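You operate a simulated robot arm through the tools that you are given. There is no shell and no other tool.

The job below is to be done with a simulated robot arm. You get a single attempt, and the scene is never put back.

Task
Seat the drain hose in the standpipe, then spin the water out.
Fine: the hall switch goes on for it and off after DONE; the drum ends empty. Where these are worked on the way, their far stop is far enough and under half their travel is too little: hall switch.
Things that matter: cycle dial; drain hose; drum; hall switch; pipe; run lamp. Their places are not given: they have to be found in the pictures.

Only the result counts: the job must be done as asked and must still hold three seconds after the hand-in. Knocking over, shifting, dropping, spilling or breaking anything else fails it.

Robot
A 6-joint arm with a fingered hand, fixed in place. Base frame: the origin is at the foot of the arm, x ahead of it, y to its left, z up. Units: cm, rad, N and s.
With the tool pointing down near the work surface it reaches from about 58 to 66 cm from the base axis. Its first joint turns from -2.897 to 2.897 rad. Payload 4 kg.
The tool frame sits at the grasp point between the pads (the TCP): z along the fingers, y along the line on which they close. The tips reach 2 cm beyond it. The gripper opens to 14 cm. The gripper's body begins 5.4 cm behind the TCP. The gripper is a hand of 3 fingers: y runs from the thumb to the fingers, the wrist lies at [0, 0, -21.5] in the tool frame.
Orientation is that of the tool frame in the base frame, as [roll, pitch, yaw] about the fixed x, y, z axes, in that order (R = Rz(yaw) Ry(pitch) Rx(roll)). With the fingers straight down and closing along the base's y, the tool's x points along the base's -x, its y along +y and its z along -z.

Tools
- The arm moves only by the tool nudge_tool. Its argument "deltas" is a list of rows, each an object (a shift or turn left out is 0) with "travel": the shift along the tool's x, y, z in cm, a list of three; "delta_rot": the turn, a rotation vector about the tool's x, y, z in rad, a list of three. In form: [{"travel": [x, y, z], "delta_rot": [ax, ay, az]}, ...]. A call has 1 to 20 rows; each row is the pose to reach, as a shift and turn from the pose commanded when the call began, along the tool's axes at that moment. A row lasts 0.2 s, in which the tool goes at most 5 cm and 0.15 rad; a call with a longer step from one row to the next is refused whole. Where a pose cannot be reached the arm comes as near as it can. A force on the tool above 40 N (or 10 N above the force at the start of the call, whichever is more), or a blocked arm, ends the call early, and 0.2 s more pass. In this call time passes only in rows, and 0.2 s behind the last. It gives the time, the measured TCP pose, the force on the tool (base axes), the opening and the grip force at its end, in the units of the frame above (readings bear some noise), with the torque about the TCP (base axes, N m) and any sound that the robot's microphone picked up, and new pictures: "show" is both (left out), scene, wrist or none.
- Cameras (640 x 400 px; columns grow to the right, rows downward): "scene" is fixed at [39.96, 49.94, 140.92]; the picture's right is [-1.00, 0.10, 0.00], its down [0.04, 0.38, -0.92] and it looks along [-0.09, -0.92, -0.38] (base axes); focal length 328 px, centre (320, 200). "wrist" rides on the gripper at [7.4, -4.3, -7.9] in the tool frame; the picture's right is [0.50, 0.87, 0.00], its down [-0.59, 0.34, -0.73] and it looks along [-0.64, 0.37, 0.68] (tool axes); focal length 275 px, centre (320, 200).
- slide_trunk(by): slides the trunk up (or, below 0, down) by that many cm; the arm rides with it, the base frame stays. It gives what a move gives, with no picture.
- set_fingers(finger1, finger2, thumb_bend): sets how far each is bent, from 0 (flat) to 1 (curled in); at 0.3 the hand is open as for a grip, at 0.7 the pads meet at the TCP. One left out holds its place. A second passes; each finger stops where it meets its share of the squeeze, and holds until it gets a number again. It is the only way to open and close the hand. It gives what a move gives, with no picture; readings hold the bend of each and the force on the fingers (four entries, about 0 where the hand has none), thumb and palm.
- measure_at(camera, pixels): for up to 12 pixels [column, row] of the newest picture of that camera ("zoom" is the newest enlarged one), the place [x, y, z] in the base frame of the surface seen there, good to about 0.3 cm. No time passes.
- close_up(camera, box): a new picture of the part [left, top, right, bottom] of that camera's present view, enlarged. No time passes.
- sign_off(): hands the job in; it is judged then, once.

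Leave the gripper open and the arm clear of the work at the hand-in unless told otherwise.

The tools are called after "Call:" as a command line: name --argument value ..., lists and objects as JSON in quotes. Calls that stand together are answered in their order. nudge_tool: Moves the arm, as the interface text tells. Its arguments: {"type":"object","properties":{"deltas":{"type":"array","items":{"type":"object","properties":{"travel":{"type":"array","items":{"type":"number"}},"delta_rot":{"type":"array","items":{"type":"number"}}}}},"show":{"type":"string","enum":["both","scene","wrist","none"]}},"required":["deltas"]} The other tools are called the same way: slide_trunk (by) slides the trunk up or down; set_fingers (finger1, finger2, thumb_bend) moves the fingers one by one; measure_at (camera, pixels) gives the place of the surface under pixels of a picture; close_up (camera, box) takes an enlarged picture of a part of a camera's view; sign_off () hands the job in.

At the start:

```text
time_s: 0.0
ee_pos: [25.25, -29.64, 128.85]
orientation: [3.141, -0.002, -3.14]
force: [-0.3, 1.4, 0.4]
ft_torque: [-0.03, 0.03, -0.03]
gripper_width: 13.95
grasp_force: 0.1
shape: jaw
bend: [0.3, 0.3, 0.3]
finger forces: [0.0, 0.0, 0.1, 0.0, 0.0, 0.1]
trunk travel left (down, up): [-15.0, 44.0]
```

scene: 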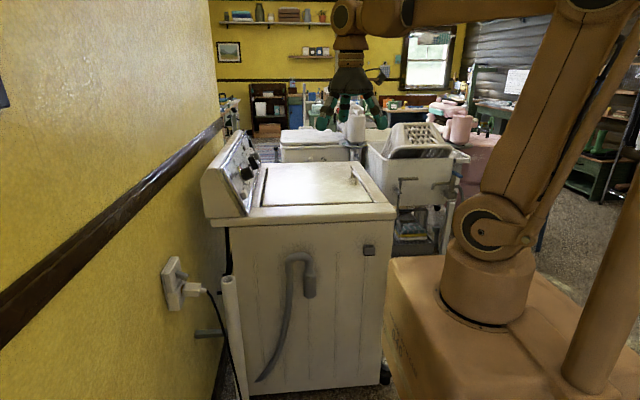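
wrist: 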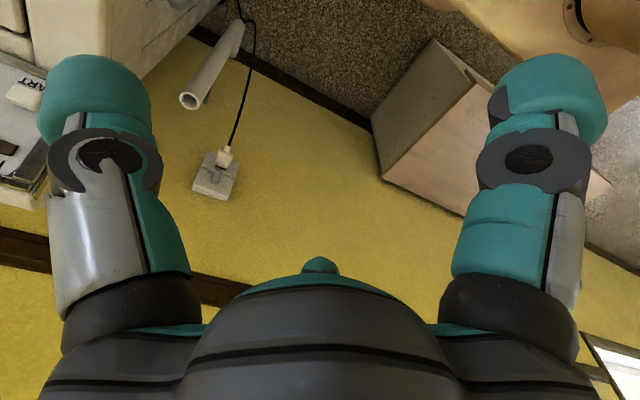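

I see a top-loading washer in the middle of the scene picture. A grey hose hangs on its side around (300,300), and a white standpipe is at (235,330). A wall outlet or switch is at (175,280), and the control panel is at (235,170). I'll take close-ups of these before moving.

Call:
close_up --camera "scene" --box '[190, 120, 290, 220]'

Call:
close_up --camera "scene" --box '[150, 230, 400, 400]'

Call:
close_up --camera "wrist" --box '[0, 0, 320, 200]'

```text
4.00 times, centred on (240, 170) of scene
```

zoom: 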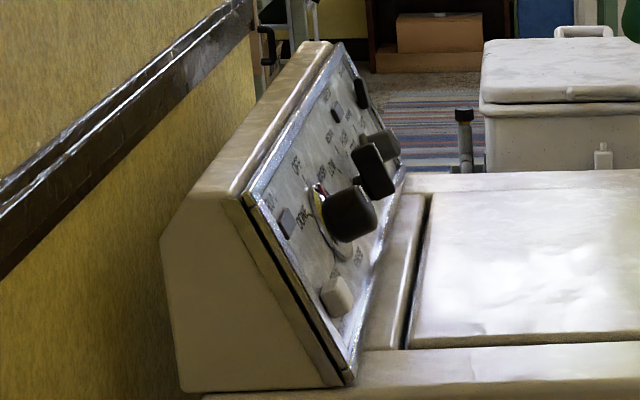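

```text
2.35 times, centred on (275, 315) of scene
```

zoom: 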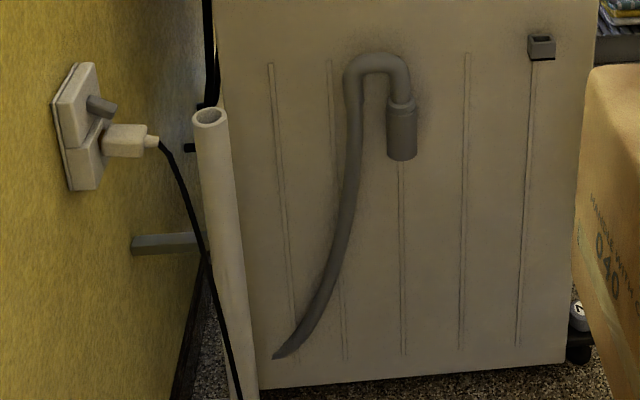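

```text
2.00 times, centred on (160, 100) of wrist
```

zoom: 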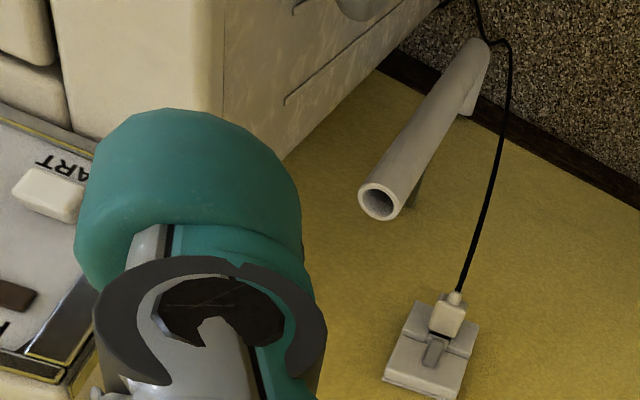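

The zoom shows the wall plate with a toggle at about (189,275) and a plug below it. The hose has a grey end fitting at (309,283), and the standpipe mouth is at (232,277). I'll measure these places in the scene picture.

Call:
measure_at --camera "scene" --pixels '[[178, 262], [186, 273], [175, 280], [190, 289], [232, 278], [228, 280], [240, 330], [290, 260], [298, 257], [309, 275], [309, 290], [290, 300]]'

Call:
measure_at --camera "scene" --pixels '[[205, 210], [236, 217], [395, 212], [362, 190], [352, 172], [248, 174], [254, 160], [235, 175], [275, 172], [275, 204], [370, 250], [260, 382]]'

```text
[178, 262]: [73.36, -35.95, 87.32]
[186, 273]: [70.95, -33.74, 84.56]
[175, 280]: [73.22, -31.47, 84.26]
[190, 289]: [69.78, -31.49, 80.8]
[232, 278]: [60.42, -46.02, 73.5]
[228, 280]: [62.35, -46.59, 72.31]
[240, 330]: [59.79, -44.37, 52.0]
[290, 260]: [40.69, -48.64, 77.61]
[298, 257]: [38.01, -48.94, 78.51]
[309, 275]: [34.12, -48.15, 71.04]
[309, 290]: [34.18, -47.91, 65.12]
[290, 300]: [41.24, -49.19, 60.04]
```

```text
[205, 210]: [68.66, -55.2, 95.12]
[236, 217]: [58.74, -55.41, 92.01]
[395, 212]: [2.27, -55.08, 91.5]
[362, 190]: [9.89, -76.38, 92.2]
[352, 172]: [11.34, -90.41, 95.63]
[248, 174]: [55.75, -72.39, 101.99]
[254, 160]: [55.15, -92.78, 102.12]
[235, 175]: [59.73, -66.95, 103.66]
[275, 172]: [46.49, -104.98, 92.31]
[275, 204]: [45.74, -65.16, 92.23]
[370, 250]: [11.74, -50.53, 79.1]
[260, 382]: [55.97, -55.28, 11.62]
```

Before touching anything I need to see the control panel and wall switch better. I'll take tight close-ups of the wall plate at (182,283), the background, and the panel.

Call:
close_up --camera "scene" --box '[155, 250, 215, 315]'

Call:
close_up --camera "scene" --box '[260, 90, 500, 260]'

Call:
close_up --camera "scene" --box '[225, 125, 265, 215]'

Call:
close_up --camera "scene" --box '[270, 235, 330, 310]'

Call:
close_up --camera "scene" --box '[0, 60, 220, 200]'

```text
6.15 times, centred on (185, 282) of scene
```

zoom: 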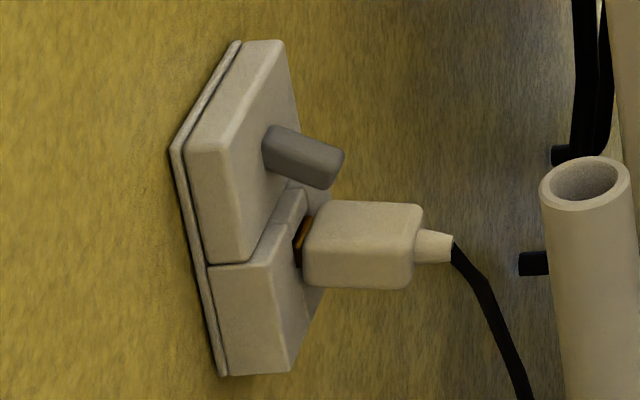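

```text
2.35 times, centred on (380, 175) of scene
```

zoom: 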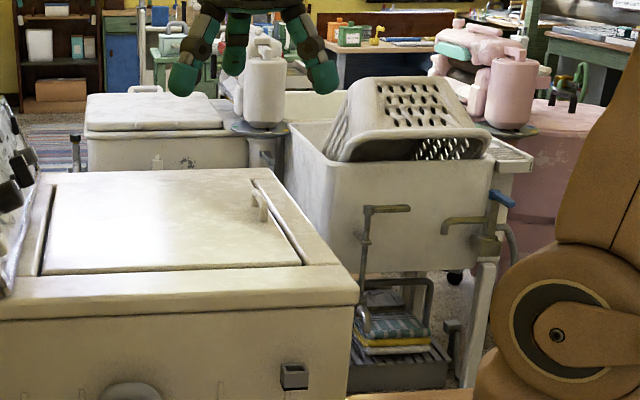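

```text
4.44 times, centred on (245, 170) of scene
```

zoom: 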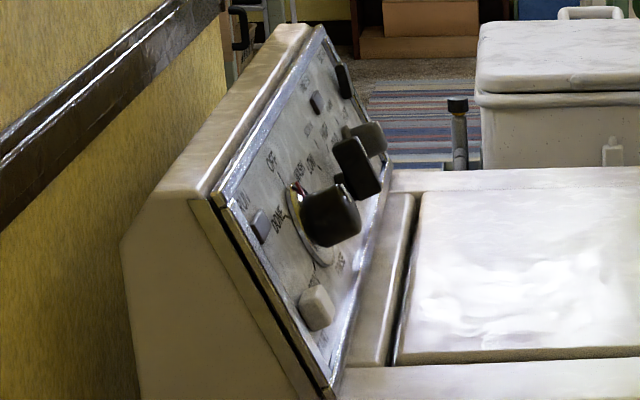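

```text
5.33 times, centred on (300, 272) of scene
```

zoom: 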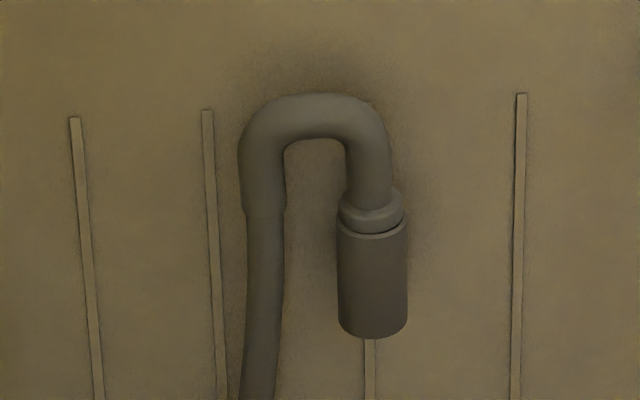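

```text
2.86 times, centred on (110, 130) of scene
```

zoom: 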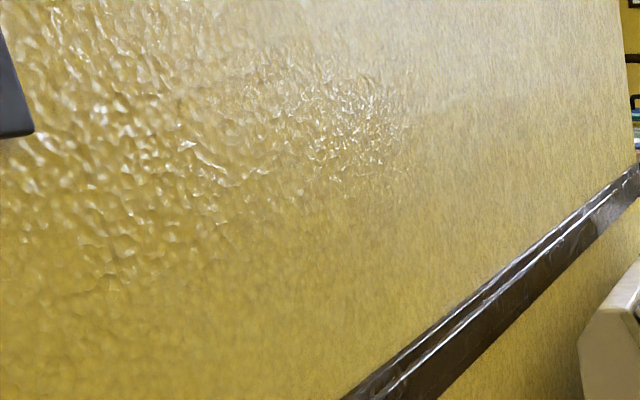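

The hose's U-bend seems to end in a collar sitting in a grey cup on the washer side. I'll measure fine details: the collar, the cup, the pipe rim, the toggle, and the dark object at the far left edge (3,95).

Call:
measure_at --camera "scene" --pixels '[[3, 95], [309, 271], [303, 283], [315, 283], [309, 296], [284, 270], [291, 270], [306, 262], [311, 262], [294, 254], [185, 272], [182, 270]]'

Call:
measure_at --camera "scene" --pixels '[[225, 281], [239, 281], [232, 275], [232, 284], [230, 276], [288, 290], [275, 345], [260, 378], [250, 174], [244, 178], [240, 192], [231, 173]]'

Call:
close_up --camera "scene" --box '[0, 70, 40, 120]'

```text
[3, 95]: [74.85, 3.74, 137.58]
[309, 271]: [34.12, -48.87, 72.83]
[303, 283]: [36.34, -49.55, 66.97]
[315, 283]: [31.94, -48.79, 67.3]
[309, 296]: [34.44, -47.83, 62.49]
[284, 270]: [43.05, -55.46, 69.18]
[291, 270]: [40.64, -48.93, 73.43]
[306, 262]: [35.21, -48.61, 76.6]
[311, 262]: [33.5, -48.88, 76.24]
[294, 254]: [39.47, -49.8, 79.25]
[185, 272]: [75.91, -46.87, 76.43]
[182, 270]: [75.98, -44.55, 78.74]
```

```text
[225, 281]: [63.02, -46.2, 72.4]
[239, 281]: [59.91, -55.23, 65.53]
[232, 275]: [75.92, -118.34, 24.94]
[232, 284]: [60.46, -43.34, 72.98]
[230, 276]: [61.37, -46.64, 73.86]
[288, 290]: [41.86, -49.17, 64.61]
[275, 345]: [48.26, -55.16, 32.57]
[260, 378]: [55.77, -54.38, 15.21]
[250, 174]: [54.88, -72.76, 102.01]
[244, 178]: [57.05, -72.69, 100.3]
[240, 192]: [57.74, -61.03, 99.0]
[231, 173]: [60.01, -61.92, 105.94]
```

```text
8.00 times, centred on (20, 95) of scene
```

zoom: 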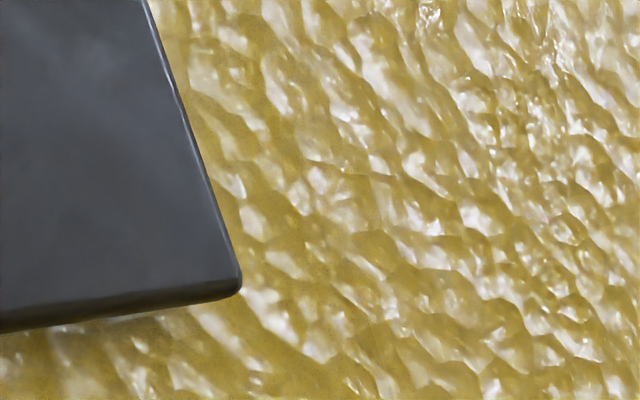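

The dark slab at the wall (75,4,138) needs identifying, since it might be a picture frame or the hall switch. The wrist picture shows something at its lower right, around (605,365). I'll take close-ups of it and of the wall plate in the wrist view.

Call:
close_up --camera "wrist" --box '[560, 300, 640, 400]'

Call:
close_up --camera "wrist" --box '[180, 130, 250, 210]'

Call:
close_up --camera "wrist" --box '[0, 40, 60, 220]'

Call:
measure_at --camera "wrist" --pixels '[[605, 365], [215, 175], [225, 158], [190, 100], [20, 95], [8, 145], [30, 70], [5, 10]]'

```text
4.00 times, centred on (600, 350) of wrist
```

zoom: 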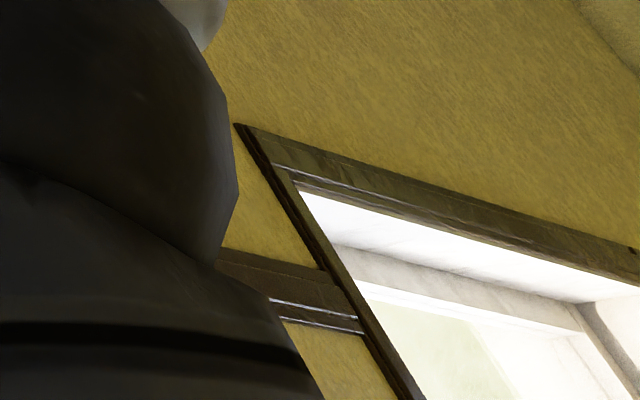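

```text
5.00 times, centred on (215, 170) of wrist
```

zoom: 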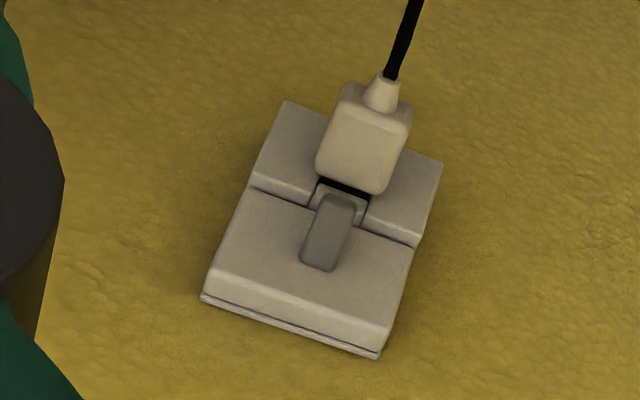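

```text
2.22 times, centred on (30, 130) of wrist
```

zoom: 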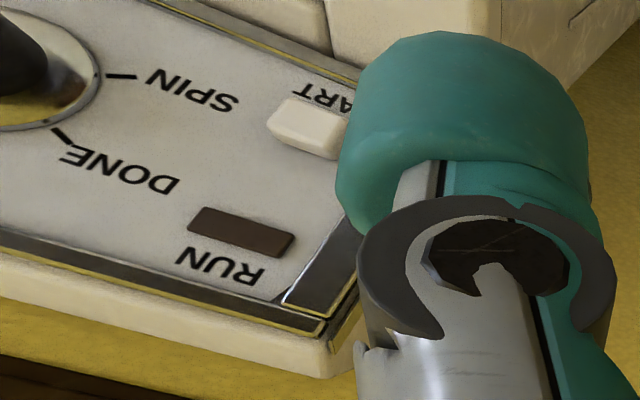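

```text
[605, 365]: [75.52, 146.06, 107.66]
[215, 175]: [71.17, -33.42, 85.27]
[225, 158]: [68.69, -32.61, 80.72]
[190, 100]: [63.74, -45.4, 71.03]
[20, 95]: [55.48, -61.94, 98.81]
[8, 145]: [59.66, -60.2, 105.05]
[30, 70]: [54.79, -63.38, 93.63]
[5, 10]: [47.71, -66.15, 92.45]
```

The wrist close-up shows the panel labels SPIN, DONE, RUN (lamp) and START (button). The wall plate at (71,-33,85) carries a toggle lever. I'll turn the tool about its own axis in free air so the wrist camera faces the control panel.

Call:
nudge_tool --deltas '[{"delta_rot": [0, 0, 0.15]}, {"delta_rot": [0, 0, 0.3]}, {"delta_rot": [0, 0, 0.45]}, {"delta_rot": [0, 0, 0.6]}, {"delta_rot": [0, 0, 0.75]}, {"delta_rot": [0, 0, 0.9]}, {"delta_rot": [0, 0, 1.05]}, {"delta_rot": [0, 0, 1.2]}]' --show "both"

```text
time_s: 1.8
ee_pos: [25.09, -29.69, 128.82]
orientation: [-3.141, 0.001, 1.94]
force: [-1.2, 0.6, 0.0]
ft_torque: [0.0, -0.01, 0.01]
gripper_width: 13.96
grasp_force: 0.0
shape: jaw
bend: [0.3, 0.3, 0.3]
finger forces: [0.1, 0.0, 0.0, 0.0, 0.1, 0.1]
trunk travel left (down, up): [-15.0, 44.0]
```

scene: 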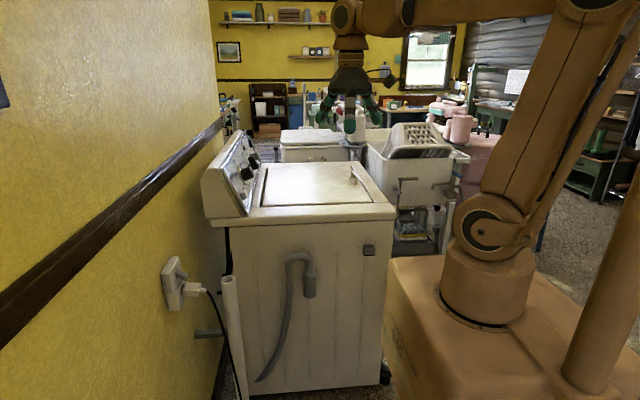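
wrist: 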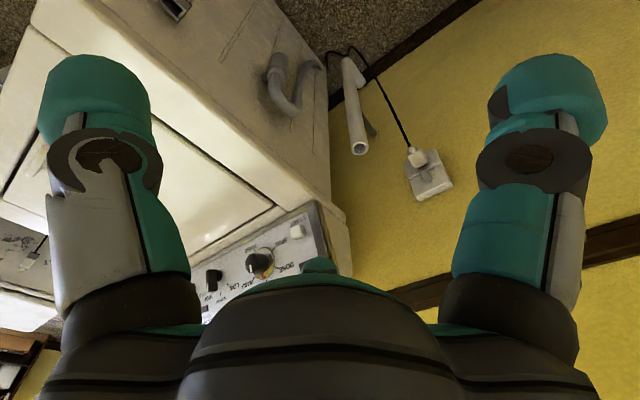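

The wrist picture now shows the panel at (260,260), the hose hook at (290,85), the pipe at (355,110), and the wall switch at (430,180). I'll take close-ups of each.

Call:
close_up --camera "wrist" --box '[195, 200, 335, 300]'

Call:
close_up --camera "wrist" --box '[240, 30, 400, 160]'

Call:
close_up --camera "wrist" --box '[395, 140, 465, 210]'

Call:
measure_at --camera "wrist" --pixels '[[278, 62], [275, 75], [275, 95], [297, 112], [315, 68], [358, 148], [354, 110], [436, 180], [425, 178], [260, 262], [298, 231], [213, 278]]'

```text
4.00 times, centred on (265, 250) of wrist
```

zoom: 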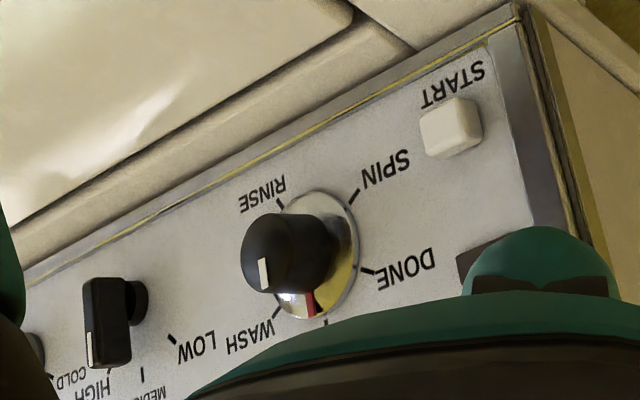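

```text
3.08 times, centred on (320, 95) of wrist
```

zoom: 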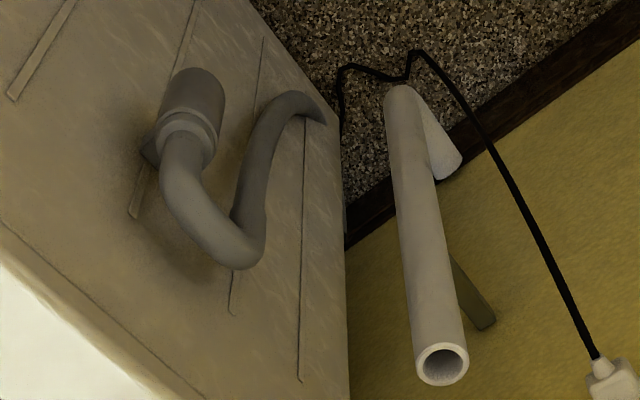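

```text
5.71 times, centred on (430, 175) of wrist
```

zoom: 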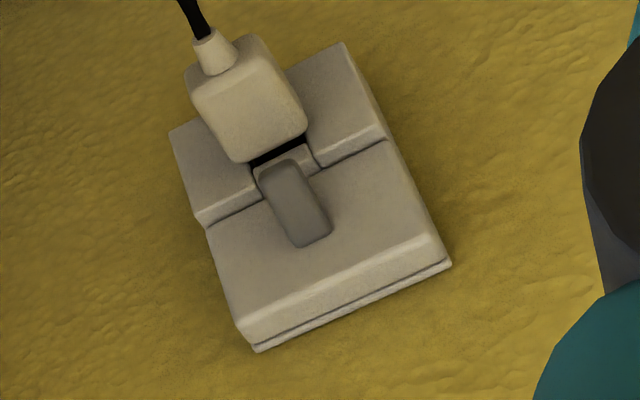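

```text
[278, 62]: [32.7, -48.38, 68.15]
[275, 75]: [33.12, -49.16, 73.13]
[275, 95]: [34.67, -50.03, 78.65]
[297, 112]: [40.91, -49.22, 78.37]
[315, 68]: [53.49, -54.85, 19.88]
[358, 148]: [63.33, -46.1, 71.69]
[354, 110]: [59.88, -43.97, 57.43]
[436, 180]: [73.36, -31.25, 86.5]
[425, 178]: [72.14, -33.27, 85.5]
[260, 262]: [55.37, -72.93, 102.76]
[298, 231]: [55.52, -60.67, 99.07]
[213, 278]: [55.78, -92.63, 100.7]
```

The dial labels read OFF, WASH, RINSE, SPIN and DONE around the knob, and the red skirt mark sits near the OFF and WASH ticks. The latest zoom is the wall plate, so I'll measure the lever's shape there.

Call:
measure_at --camera "zoom" --pixels '[[310, 240], [300, 210], [285, 172], [275, 190], [310, 185], [400, 180], [250, 270], [420, 240], [290, 130], [240, 110], [180, 150], [345, 60]]'

Call:
measure_at --camera "scene" --pixels '[[183, 276], [180, 275], [178, 275], [184, 277], [176, 268], [171, 275], [176, 295], [180, 256], [166, 272], [186, 285], [203, 292], [198, 289]]'

```text
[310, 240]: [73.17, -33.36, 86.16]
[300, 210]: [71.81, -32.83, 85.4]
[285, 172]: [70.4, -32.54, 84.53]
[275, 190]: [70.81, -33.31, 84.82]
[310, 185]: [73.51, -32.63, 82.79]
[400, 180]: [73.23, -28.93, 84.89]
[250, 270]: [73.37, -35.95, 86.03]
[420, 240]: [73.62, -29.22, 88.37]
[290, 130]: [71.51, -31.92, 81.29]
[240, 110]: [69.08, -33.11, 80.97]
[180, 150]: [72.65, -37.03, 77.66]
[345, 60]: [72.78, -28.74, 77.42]
```

```text
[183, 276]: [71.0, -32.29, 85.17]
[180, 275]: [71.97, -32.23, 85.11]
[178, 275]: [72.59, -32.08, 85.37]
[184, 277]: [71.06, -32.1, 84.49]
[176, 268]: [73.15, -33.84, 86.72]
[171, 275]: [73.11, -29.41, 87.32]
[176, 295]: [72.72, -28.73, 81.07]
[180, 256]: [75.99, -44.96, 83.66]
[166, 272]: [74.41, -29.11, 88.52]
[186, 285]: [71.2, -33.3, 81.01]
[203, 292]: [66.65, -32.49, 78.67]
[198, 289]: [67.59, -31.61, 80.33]
```

The lever's top runs from (73.2,-33.4,86.2) at the plate to (70.4,-32.5,84.5) at the tip, so it points down by about 30° and should swing up. The plug top, at z≈81, sits just below it. I'll check the hand's geometry in the scene picture and the far-left dark slab.

Call:
close_up --camera "scene" --box '[300, 20, 420, 140]'

Call:
close_up --camera "scene" --box '[195, 0, 345, 140]'

Call:
close_up --camera "scene" --box '[440, 40, 640, 220]'

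```text
3.33 times, centred on (360, 80) of scene
```

zoom: 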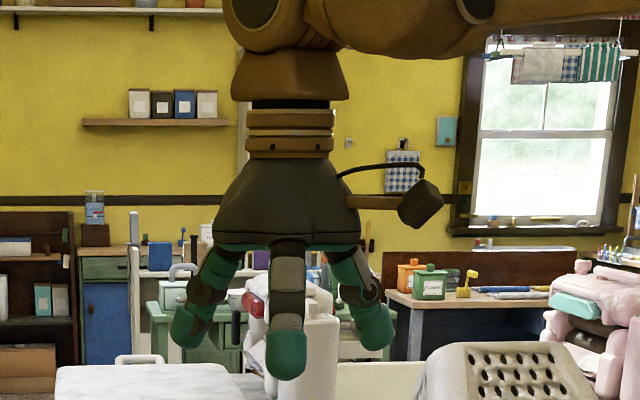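

```text
2.86 times, centred on (270, 70) of scene
```

zoom: 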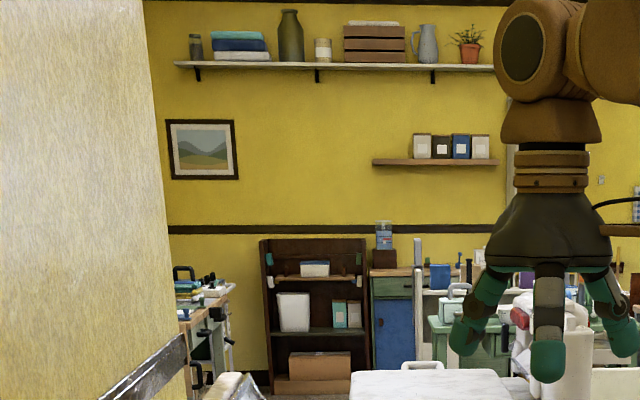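

```text
2.22 times, centred on (540, 130) of scene
```

zoom: 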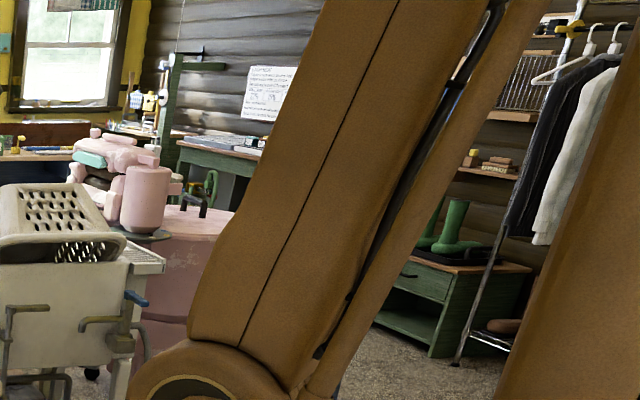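

There's a notice on the far wall at about (517,80). I'll zoom in to see if it's readable.

Call:
close_up --camera "scene" --box '[502, 64, 534, 96]'

Call:
close_up --camera "scene" --box '[350, 55, 410, 95]'

Call:
measure_at --camera "scene" --pixels '[[517, 80], [368, 64], [345, 130], [370, 112], [326, 120], [395, 62], [347, 60]]'

```text
12.50 times, centred on (518, 80) of scene
```

zoom: 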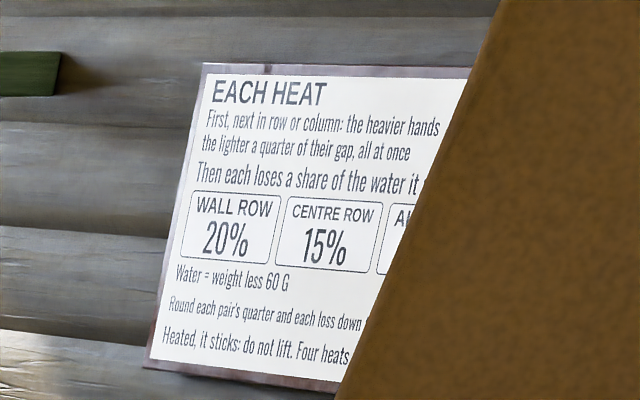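

```text
10.00 times, centred on (380, 75) of scene
```

zoom: 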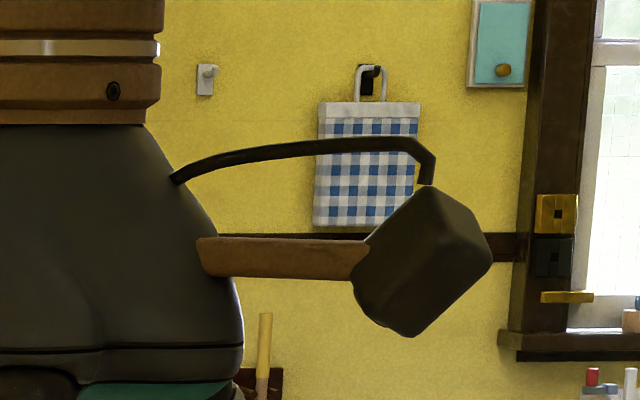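

```text
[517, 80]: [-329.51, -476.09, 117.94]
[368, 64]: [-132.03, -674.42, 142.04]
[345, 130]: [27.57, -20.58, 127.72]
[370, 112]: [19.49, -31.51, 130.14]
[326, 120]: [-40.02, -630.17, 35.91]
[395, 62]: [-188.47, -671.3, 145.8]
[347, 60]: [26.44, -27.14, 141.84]
```

The notice belongs to some other job, and the far-wall items are metres away. The wall plate by the washer's plug is the likely switch. I'll measure the arm's own joints in the scene picture to judge reach, and zoom on the panel in the wrist view for its plane.

Call:
measure_at --camera "scene" --pixels '[[485, 228], [490, 290], [520, 150], [560, 40], [420, 12], [345, 15], [480, 200], [600, 330], [420, 300], [500, 270]]'

Call:
close_up --camera "wrist" --box '[225, 215, 335, 285]'

Call:
measure_at --camera "zoom" --pixels '[[560, 60], [470, 95], [430, 200], [330, 120], [150, 230], [400, 260], [250, 225], [190, 235], [330, 250], [300, 300], [500, 200], [520, 150]]'

```text
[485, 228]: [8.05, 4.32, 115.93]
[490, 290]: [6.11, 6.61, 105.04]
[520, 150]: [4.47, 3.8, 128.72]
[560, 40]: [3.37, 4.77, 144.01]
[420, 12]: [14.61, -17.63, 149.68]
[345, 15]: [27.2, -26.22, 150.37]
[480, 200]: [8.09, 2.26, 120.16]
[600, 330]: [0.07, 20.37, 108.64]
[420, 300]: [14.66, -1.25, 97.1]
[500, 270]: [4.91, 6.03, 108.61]
```

```text
5.71 times, centred on (280, 250) of wrist
```

zoom: 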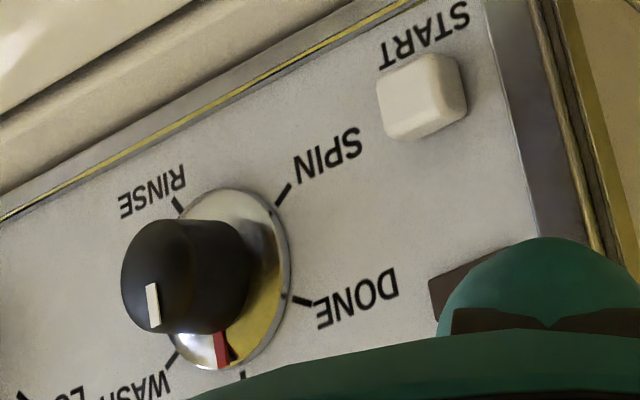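

```text
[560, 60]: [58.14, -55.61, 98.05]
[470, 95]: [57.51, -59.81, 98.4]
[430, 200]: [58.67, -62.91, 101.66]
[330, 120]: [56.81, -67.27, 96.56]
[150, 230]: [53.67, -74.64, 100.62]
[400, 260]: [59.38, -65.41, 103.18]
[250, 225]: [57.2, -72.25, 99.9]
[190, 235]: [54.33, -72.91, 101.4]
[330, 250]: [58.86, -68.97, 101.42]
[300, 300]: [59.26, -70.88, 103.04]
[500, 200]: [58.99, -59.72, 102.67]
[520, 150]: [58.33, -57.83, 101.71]
```

The arm's base plate sits near z≈100. The panel tilts about 21° from vertical. I'll measure the dial's ticks and red mark in this zoom to get angles in the panel plane.

Call:
measure_at --camera "zoom" --pixels '[[178, 203], [284, 193], [302, 301], [243, 375], [172, 358], [224, 358], [218, 336], [286, 250], [200, 192], [270, 215], [262, 350], [190, 362]]'

Call:
measure_at --camera "zoom" --pixels '[[153, 290], [156, 322], [125, 270], [180, 222], [210, 270], [190, 320], [240, 240], [235, 280], [430, 70], [400, 100], [440, 290], [455, 120]]'

```text
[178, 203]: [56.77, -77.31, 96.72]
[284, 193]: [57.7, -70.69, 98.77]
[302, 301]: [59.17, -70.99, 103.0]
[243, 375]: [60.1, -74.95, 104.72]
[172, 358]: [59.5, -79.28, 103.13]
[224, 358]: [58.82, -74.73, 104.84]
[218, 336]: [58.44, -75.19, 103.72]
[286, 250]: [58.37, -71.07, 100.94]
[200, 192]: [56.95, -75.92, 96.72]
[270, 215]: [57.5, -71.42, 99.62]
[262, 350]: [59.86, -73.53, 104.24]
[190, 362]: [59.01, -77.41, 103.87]
```

```text
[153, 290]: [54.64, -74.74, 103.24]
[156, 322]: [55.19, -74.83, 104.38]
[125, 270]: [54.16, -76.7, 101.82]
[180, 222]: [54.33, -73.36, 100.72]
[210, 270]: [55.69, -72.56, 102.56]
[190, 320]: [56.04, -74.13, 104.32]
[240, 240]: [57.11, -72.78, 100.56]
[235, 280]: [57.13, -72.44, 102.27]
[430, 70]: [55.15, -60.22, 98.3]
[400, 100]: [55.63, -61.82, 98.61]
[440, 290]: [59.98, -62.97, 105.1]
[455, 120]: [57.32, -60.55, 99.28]
```

I read the dial at OFF (0°), with ticks clockwise at roughly WASH 60°, RINSE 150°, SPIN 240° and DONE 300°. The knob axis meets the panel at about (58.4,-74.9,100.6). Next I'll test reach in free air above the washer, moving toward (45,-60,129) with the tool down.

Call:
nudge_tool --deltas '[{"travel": [-4.4, 1.0, 0]}, {"travel": [-8.8, 2.0, 0]}, {"travel": [-13.2, 3.0, 0]}, {"travel": [-17.6, 3.9, 0]}, {"travel": [-22.0, 4.9, 0]}, {"travel": [-26.4, 5.9, 0]}, {"travel": [-30.8, 6.9, 0]}, {"travel": [-35.2, 7.8, 0]}]' --show "both"

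```text
time_s: 3.6
ee_pos: [43.94, -57.86, 127.62]
orientation: [3.141, 0.0, 1.942]
force: [-0.9, -0.8, 0.7]
ft_torque: [-0.04, -0.04, 0.01]
gripper_width: 13.99
grasp_force: 0.1
shape: jaw
bend: [0.3, 0.3, 0.3]
finger forces: [0.1, 0.0, 0.0, 0.0, 0.0, 0.1]
out of reach, approached as far as the arm can: row 8
trunk travel left (down, up): [-15.0, 44.0]
```

scene: 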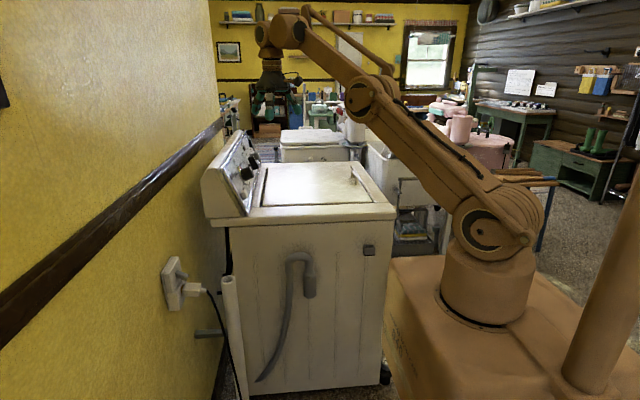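
wrist: 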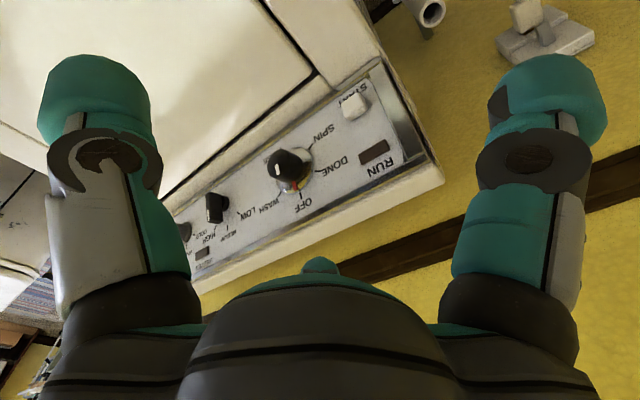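

The arm stopped at wrist radius ≈73 with the trunk here, so full reach from the shoulder is about 80 cm. The panel is well in view, so I'll zoom on it.

Call:
close_up --camera "wrist" --box '[160, 70, 440, 290]'

Call:
close_up --camera "wrist" --box '[250, 85, 410, 215]'

Call:
measure_at --camera "zoom" --pixels '[[225, 260], [240, 300], [300, 262], [300, 220], [235, 355], [160, 300], [205, 215], [250, 335], [410, 120], [500, 250], [330, 215], [275, 340]]'

Call:
close_up --camera "scene" --box '[0, 60, 60, 130]'

```text
1.82 times, centred on (300, 180) of wrist
```

zoom: 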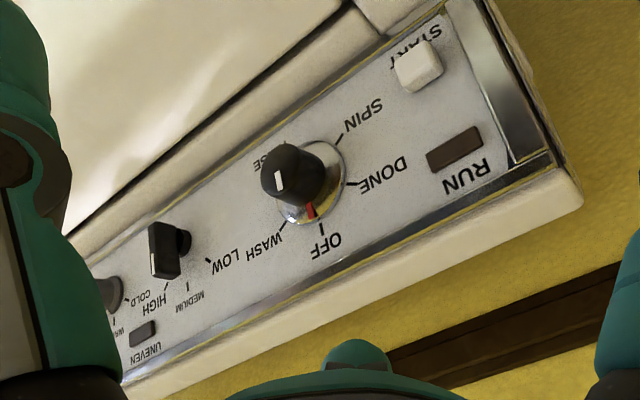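

```text
3.08 times, centred on (330, 150) of wrist
```

zoom: 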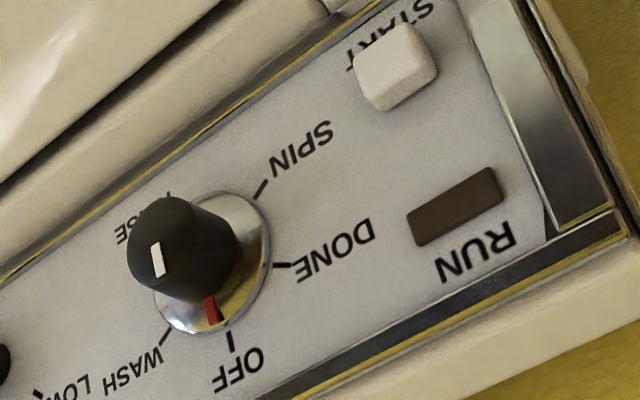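

```text
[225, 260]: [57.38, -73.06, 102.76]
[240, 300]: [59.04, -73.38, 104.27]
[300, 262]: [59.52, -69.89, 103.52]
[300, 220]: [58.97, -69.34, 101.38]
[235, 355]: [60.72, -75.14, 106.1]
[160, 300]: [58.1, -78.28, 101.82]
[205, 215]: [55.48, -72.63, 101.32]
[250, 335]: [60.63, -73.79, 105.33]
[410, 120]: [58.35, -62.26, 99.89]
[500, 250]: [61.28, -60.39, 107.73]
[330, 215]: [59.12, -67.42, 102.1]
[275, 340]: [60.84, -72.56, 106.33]
```

```text
5.71 times, centred on (30, 95) of scene
```

zoom: 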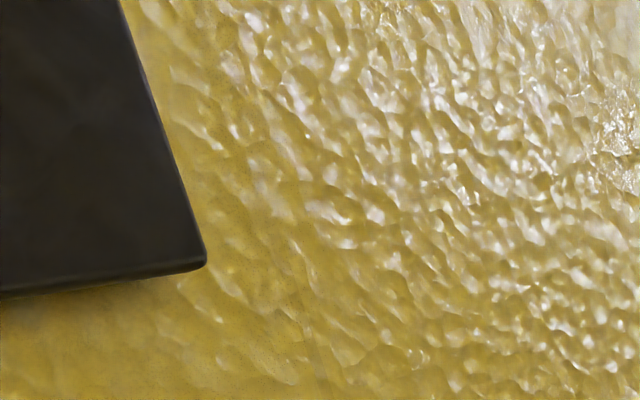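

The wrist view confirms the red mark at OFF, the dark RUN lamp, the START button, and a second lamp marked UNEVEN. The dark slab's colour changed with reflections, so it's a glossy panel and not a switch. Now I'll go for the hose: turn the tool back and move to above and in front of the hook at about (37.7,-38,112).

Call:
nudge_tool --deltas '[{"travel": [2.9, 0.1, 2.1], "delta_rot": [0, 0, -0.15]}, {"travel": [5.7, 0.2, 4.2], "delta_rot": [0, 0, -0.3]}, {"travel": [8.6, 0.3, 6.3], "delta_rot": [0, 0, -0.45]}, {"travel": [11.5, 0.5, 8.4], "delta_rot": [0, 0, -0.6]}, {"travel": [14.3, 0.6, 10.5], "delta_rot": [0, 0, -0.75]}, {"travel": [17.2, 0.7, 12.6], "delta_rot": [0, 0, -0.9]}, {"travel": [20.0, 0.8, 14.7], "delta_rot": [0, 0, -1.05]}, {"travel": [22.9, 0.9, 16.8], "delta_rot": [0, 0, -1.2]}]' --show "none"

```text
time_s: 5.4
ee_pos: [36.65, -36.25, 110.9]
orientation: [-3.141, -0.001, -3.138]
force: [-0.8, 0.3, -0.2]
ft_torque: [0.0, -0.01, 0.02]
gripper_width: 14.0
grasp_force: 0.1
shape: jaw
bend: [0.3, 0.3, 0.3]
finger forces: [0.0, 0.0, 0.0, 0.0, 0.0, 0.0]
trunk travel left (down, up): [-15.0, 44.0]
```

The tool is straight again at (36.7,-36.3,110.9). Next I'll tilt it by 0.61 rad about its x so it points down and toward the washer side, then look.

Call:
nudge_tool --deltas '[{"delta_rot": [0.14, 0, 0]}, {"delta_rot": [0.28, 0, 0]}, {"delta_rot": [0.42, 0, 0]}, {"delta_rot": [0.52, 0, 0]}, {"delta_rot": [0.61, 0, 0]}]' --show "both"

```text
time_s: 6.6
ee_pos: [36.76, -36.22, 110.96]
orientation: [-2.531, 0.0, 3.141]
force: [0.6, 0.3, -0.7]
ft_torque: [0.0, 0.01, -0.01]
gripper_width: 14.0
grasp_force: 0.1
shape: jaw
bend: [0.3, 0.3, 0.3]
finger forces: [0.1, 0.0, 0.0, 0.0, 0.0, 0.0]
trunk travel left (down, up): [-15.0, 44.0]
```

scene: 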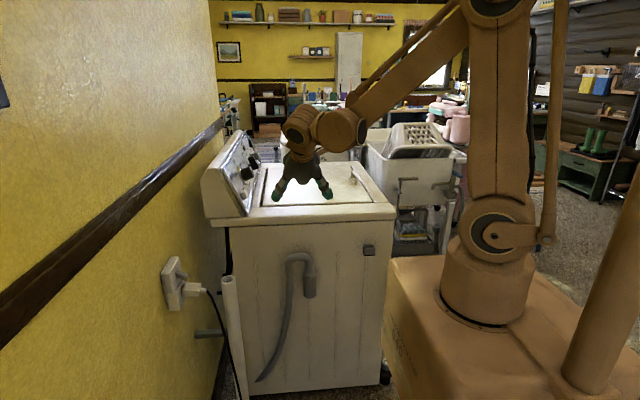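
wrist: 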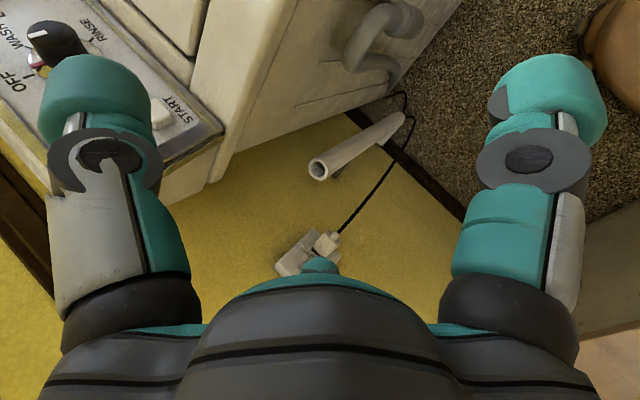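

The tilt is right: the tool points toward the washer's side and down. The hook shows at (385,30) in the wrist picture. I'll zoom there and measure it from this second viewpoint.

Call:
close_up --camera "wrist" --box '[330, 0, 450, 75]'

Call:
measure_at --camera "zoom" --pixels '[[395, 30], [350, 60], [310, 60], [270, 60], [200, 90], [140, 200], [130, 300], [400, 90], [180, 180], [230, 130], [430, 60], [330, 20]]'

Call:
close_up --camera "wrist" --box '[300, 110, 420, 190]'

Call:
measure_at --camera "zoom" --pixels '[[85, 275], [75, 255], [110, 290], [100, 250], [65, 285], [125, 250], [200, 220], [300, 170], [440, 100], [90, 300]]'

```text
5.33 times, centred on (390, 38) of wrist
```

zoom: 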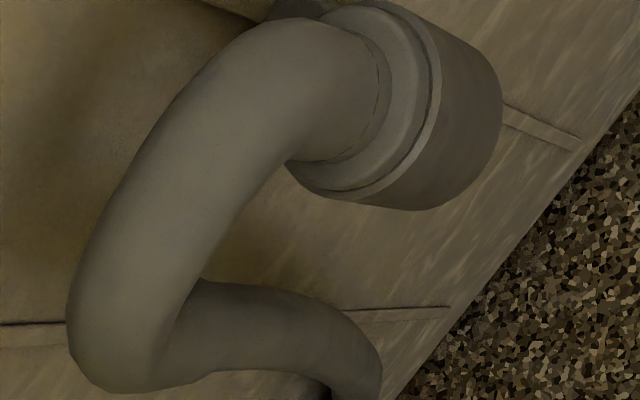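

```text
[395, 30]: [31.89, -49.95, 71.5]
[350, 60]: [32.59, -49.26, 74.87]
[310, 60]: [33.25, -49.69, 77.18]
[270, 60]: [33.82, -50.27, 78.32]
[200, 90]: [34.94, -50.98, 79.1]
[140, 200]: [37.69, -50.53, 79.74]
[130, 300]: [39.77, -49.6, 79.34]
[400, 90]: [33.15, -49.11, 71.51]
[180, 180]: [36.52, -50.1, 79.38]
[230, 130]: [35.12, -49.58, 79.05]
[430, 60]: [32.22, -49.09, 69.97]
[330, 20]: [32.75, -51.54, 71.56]
```

```text
5.00 times, centred on (360, 150) of wrist
```

zoom: 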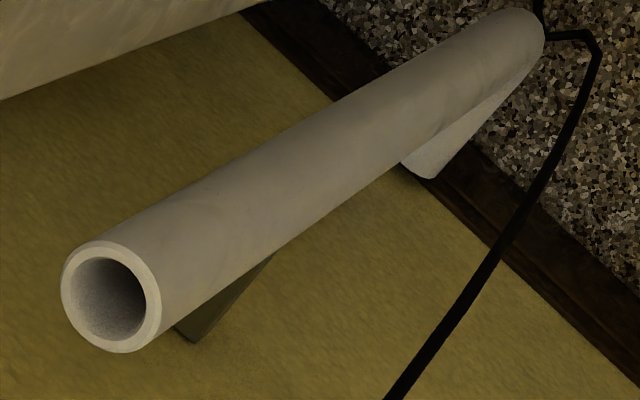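

```text
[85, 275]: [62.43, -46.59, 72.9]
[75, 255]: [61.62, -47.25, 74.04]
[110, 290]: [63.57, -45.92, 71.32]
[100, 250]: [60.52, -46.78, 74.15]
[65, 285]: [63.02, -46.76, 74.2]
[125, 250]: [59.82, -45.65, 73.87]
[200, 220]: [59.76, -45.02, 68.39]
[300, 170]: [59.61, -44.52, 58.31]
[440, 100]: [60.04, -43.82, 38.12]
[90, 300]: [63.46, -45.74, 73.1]
```

The pipe rim lies near z≈74. I'll measure more rim points around the annulus to find the mouth's centre and bore.

Call:
measure_at --camera "zoom" --pixels '[[66, 292], [66, 275], [80, 255], [108, 246], [130, 252], [147, 270], [154, 300], [150, 325], [130, 346], [112, 347], [90, 337], [74, 315]]'

Call:
close_up --camera "wrist" --box '[304, 152, 340, 186]'

```text
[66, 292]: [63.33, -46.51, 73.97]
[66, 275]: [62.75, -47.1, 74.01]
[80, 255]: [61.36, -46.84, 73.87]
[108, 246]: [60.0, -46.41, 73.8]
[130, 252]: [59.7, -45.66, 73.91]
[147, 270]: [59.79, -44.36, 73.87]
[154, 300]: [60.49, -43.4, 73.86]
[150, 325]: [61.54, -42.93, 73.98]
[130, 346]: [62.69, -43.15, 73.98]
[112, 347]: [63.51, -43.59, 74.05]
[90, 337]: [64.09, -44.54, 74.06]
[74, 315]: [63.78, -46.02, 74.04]
```

```text
11.76 times, centred on (322, 169) of wrist
```

zoom: 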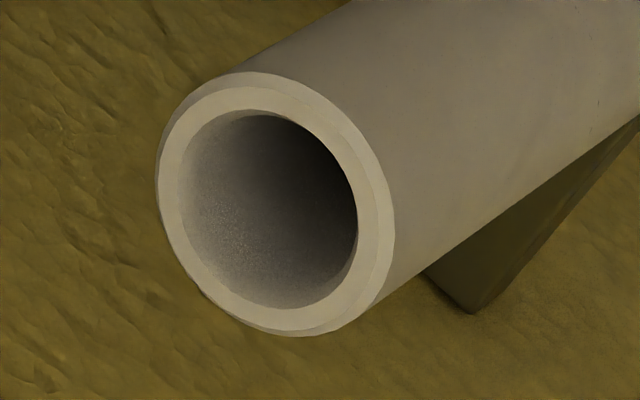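

The rim centre fits (61.9,-45.05,74.0), with an inner radius of about 1.9. The hook arch tops out at (37.7,-50.5,79.7) and its legs are about 7 cm apart, the down-leg at (34.15,-50.3). My plan is the thumb behind the arch and the two fingers on the shoulders in front. I'll pre-bend the thumb so it fits the gap to the panel, then move to a pre-grasp point.

Call:
set_fingers --finger1 0.3 --finger2 0.3 --thumb_bend 0.56

Call:
nudge_tool --deltas '[{"travel": [-0.16, 1.34, 3.5]}, {"travel": [-0.31, 2.68, 7.0]}, {"travel": [-0.47, 4.02, 10.5]}, {"travel": [-0.63, 5.36, 14.0]}, {"travel": [-0.78, 6.7, 17.5]}, {"travel": [-0.94, 8.04, 21.0]}]' --show "both"

```text
time_s: 7.6
ee_pos: [36.8, -36.23, 110.89]
orientation: [-2.53, -0.001, -3.141]
force: [-0.1, 0.2, -0.4]
ft_torque: [-0.01, 0.0, 0.02]
gripper_width: 8.76
grasp_force: 0.0
shape: fingers
bend: [0.3, 0.3, 0.56]
finger forces: [0.0, 0.0, 0.1, 0.0, 0.1, 0.1]
trunk travel left (down, up): [-15.0, 44.0]
```

```text
time_s: 9.0
ee_pos: [37.57, -41.8, 89.02]
orientation: [-2.534, 0.0, -3.14]
force: [0.7, 1.0, 0.4]
ft_torque: [-0.02, -0.03, -0.06]
gripper_width: 8.76
grasp_force: 0.1
shape: fingers
bend: [0.3, 0.3, 0.56]
finger forces: [0.0, 0.0, 0.1, 0.0, 0.0, 0.0]
trunk travel left (down, up): [-15.0, 44.0]
```

scene: 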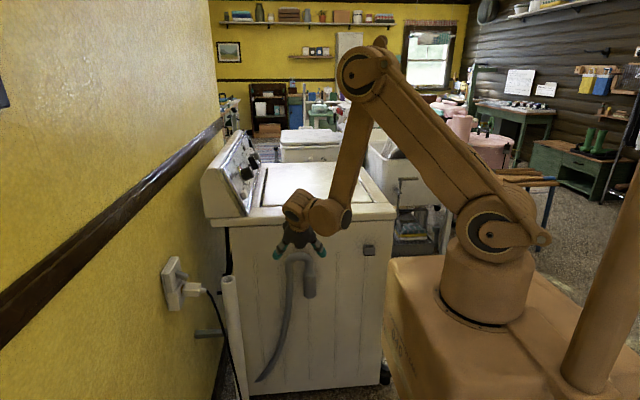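
wrist: 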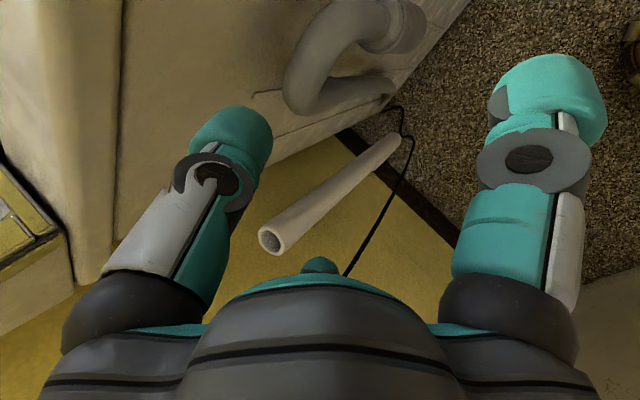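

The thumb is the left finger in the wrist view, and its pad sits about 1.8 cm from centre at bend 0.56, which is a bit tight. I'll open it to 0.53 and zoom in on hand and hook from the scene.

Call:
set_fingers --thumb_bend 0.53

Call:
close_up --camera "scene" --box '[260, 180, 350, 310]'

Call:
close_up --camera "wrist" --box '[180, 0, 440, 180]'

Call:
measure_at --camera "zoom" --pixels '[[270, 130], [330, 40], [400, 30], [290, 200], [350, 230], [420, 210], [490, 110], [500, 60], [130, 290], [180, 340], [150, 400], [250, 160]]'

```text
time_s: 10.0
ee_pos: [37.66, -41.73, 89.15]
orientation: [-2.531, 0.001, 3.141]
force: [-0.4, 0.1, 0.7]
ft_torque: [0.0, 0.0, 0.0]
gripper_width: 9.16
grasp_force: 0.0
shape: fingers
bend: [0.3, 0.3, 0.53]
finger forces: [0.0, 0.1, 0.1, 0.1, 0.0, 0.1]
trunk travel left (down, up): [-15.0, 44.0]
```

```text
3.08 times, centred on (305, 245) of scene
```

zoom: 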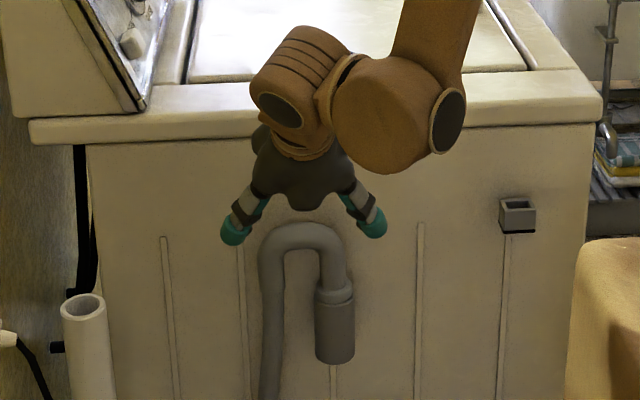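

```text
2.22 times, centred on (310, 90) of wrist
```

zoom: 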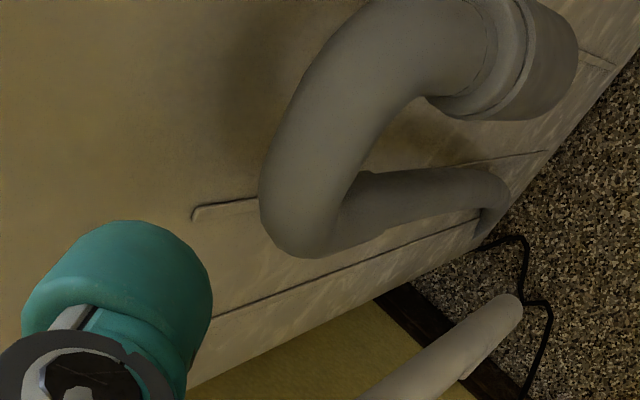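

```text
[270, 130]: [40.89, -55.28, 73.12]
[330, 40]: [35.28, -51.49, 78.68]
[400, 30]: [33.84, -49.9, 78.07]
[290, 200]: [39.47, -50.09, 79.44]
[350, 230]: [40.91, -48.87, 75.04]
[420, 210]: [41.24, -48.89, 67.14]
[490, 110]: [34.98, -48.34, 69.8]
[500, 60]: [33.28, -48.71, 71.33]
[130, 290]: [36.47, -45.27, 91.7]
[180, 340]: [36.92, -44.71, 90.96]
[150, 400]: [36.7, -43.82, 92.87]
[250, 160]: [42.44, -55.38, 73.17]
```

The hand is centred over the arch in the scene close-up. The square bracket at the upper right of the washer side is just a holder. I'll set the thumb to 0.51 and advance 10 of the 14.4 cm along the tool axis, then check.

Call:
set_fingers --thumb_bend 0.51

Call:
nudge_tool --deltas '[{"travel": [0, -0.1, 2.5]}, {"travel": [0, -0.2, 5.0]}, {"travel": [0, -0.27, 7.5]}, {"travel": [0, -0.27, 9.0]}, {"travel": [0, -0.27, 10.0]}]' --show "both"

Call:
close_up --camera "scene" --box '[260, 200, 350, 310]'

Call:
close_up --camera "wrist" --box '[180, 0, 500, 200]'

```text
time_s: 11.0
ee_pos: [37.63, -41.75, 88.85]
orientation: [-2.53, 0.002, 3.141]
force: [0.0, -0.4, -0.1]
ft_torque: [0.01, -0.01, 0.0]
gripper_width: 9.42
grasp_force: 0.0
shape: fingers
bend: [0.3, 0.3, 0.51]
finger forces: [0.0, 0.0, 0.0, 0.0, 0.1, 0.0]
trunk travel left (down, up): [-15.0, 44.0]
```

```text
time_s: 12.2
ee_pos: [38.04, -48.18, 81.35]
orientation: [-2.532, -0.002, -3.141]
force: [-0.3, 0.2, -0.3]
ft_torque: [0.0, -0.04, 0.02]
gripper_width: 9.43
grasp_force: 0.1
shape: fingers
bend: [0.3, 0.3, 0.51]
finger forces: [0.0, 0.1, 0.0, 0.0, 0.1, 0.0]
out of reach, approached as far as the arm can: row 2, 3, 4, 5
trunk travel left (down, up): [-15.0, 44.0]
```

scene: 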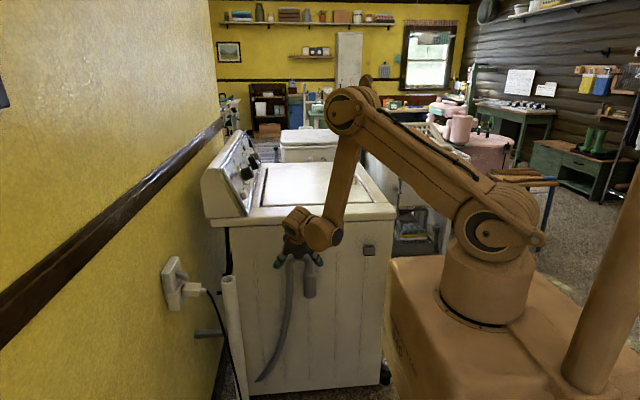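
wrist: 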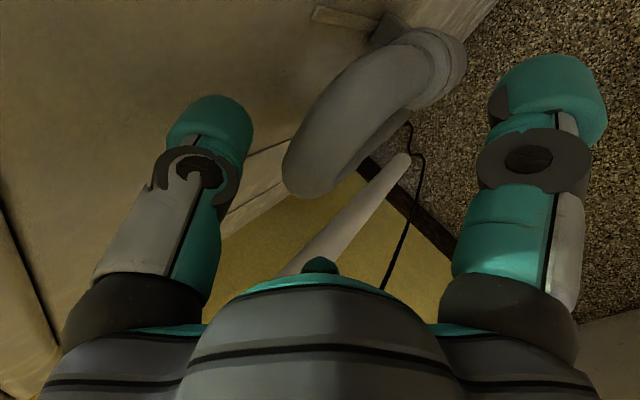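

```text
3.64 times, centred on (305, 255) of scene
```

zoom: 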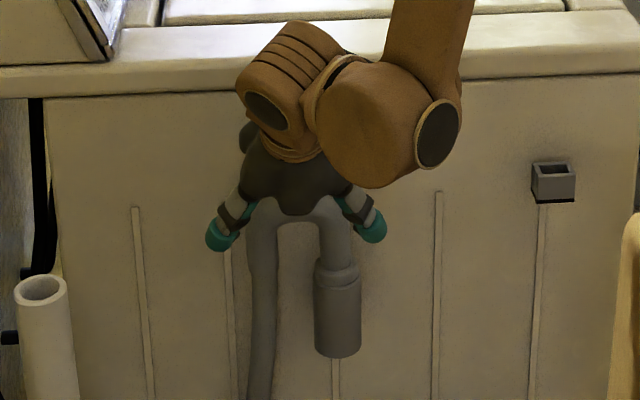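

```text
2.00 times, centred on (340, 100) of wrist
```

zoom: 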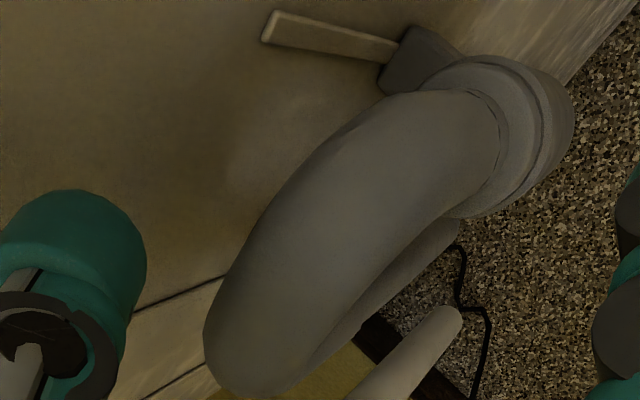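

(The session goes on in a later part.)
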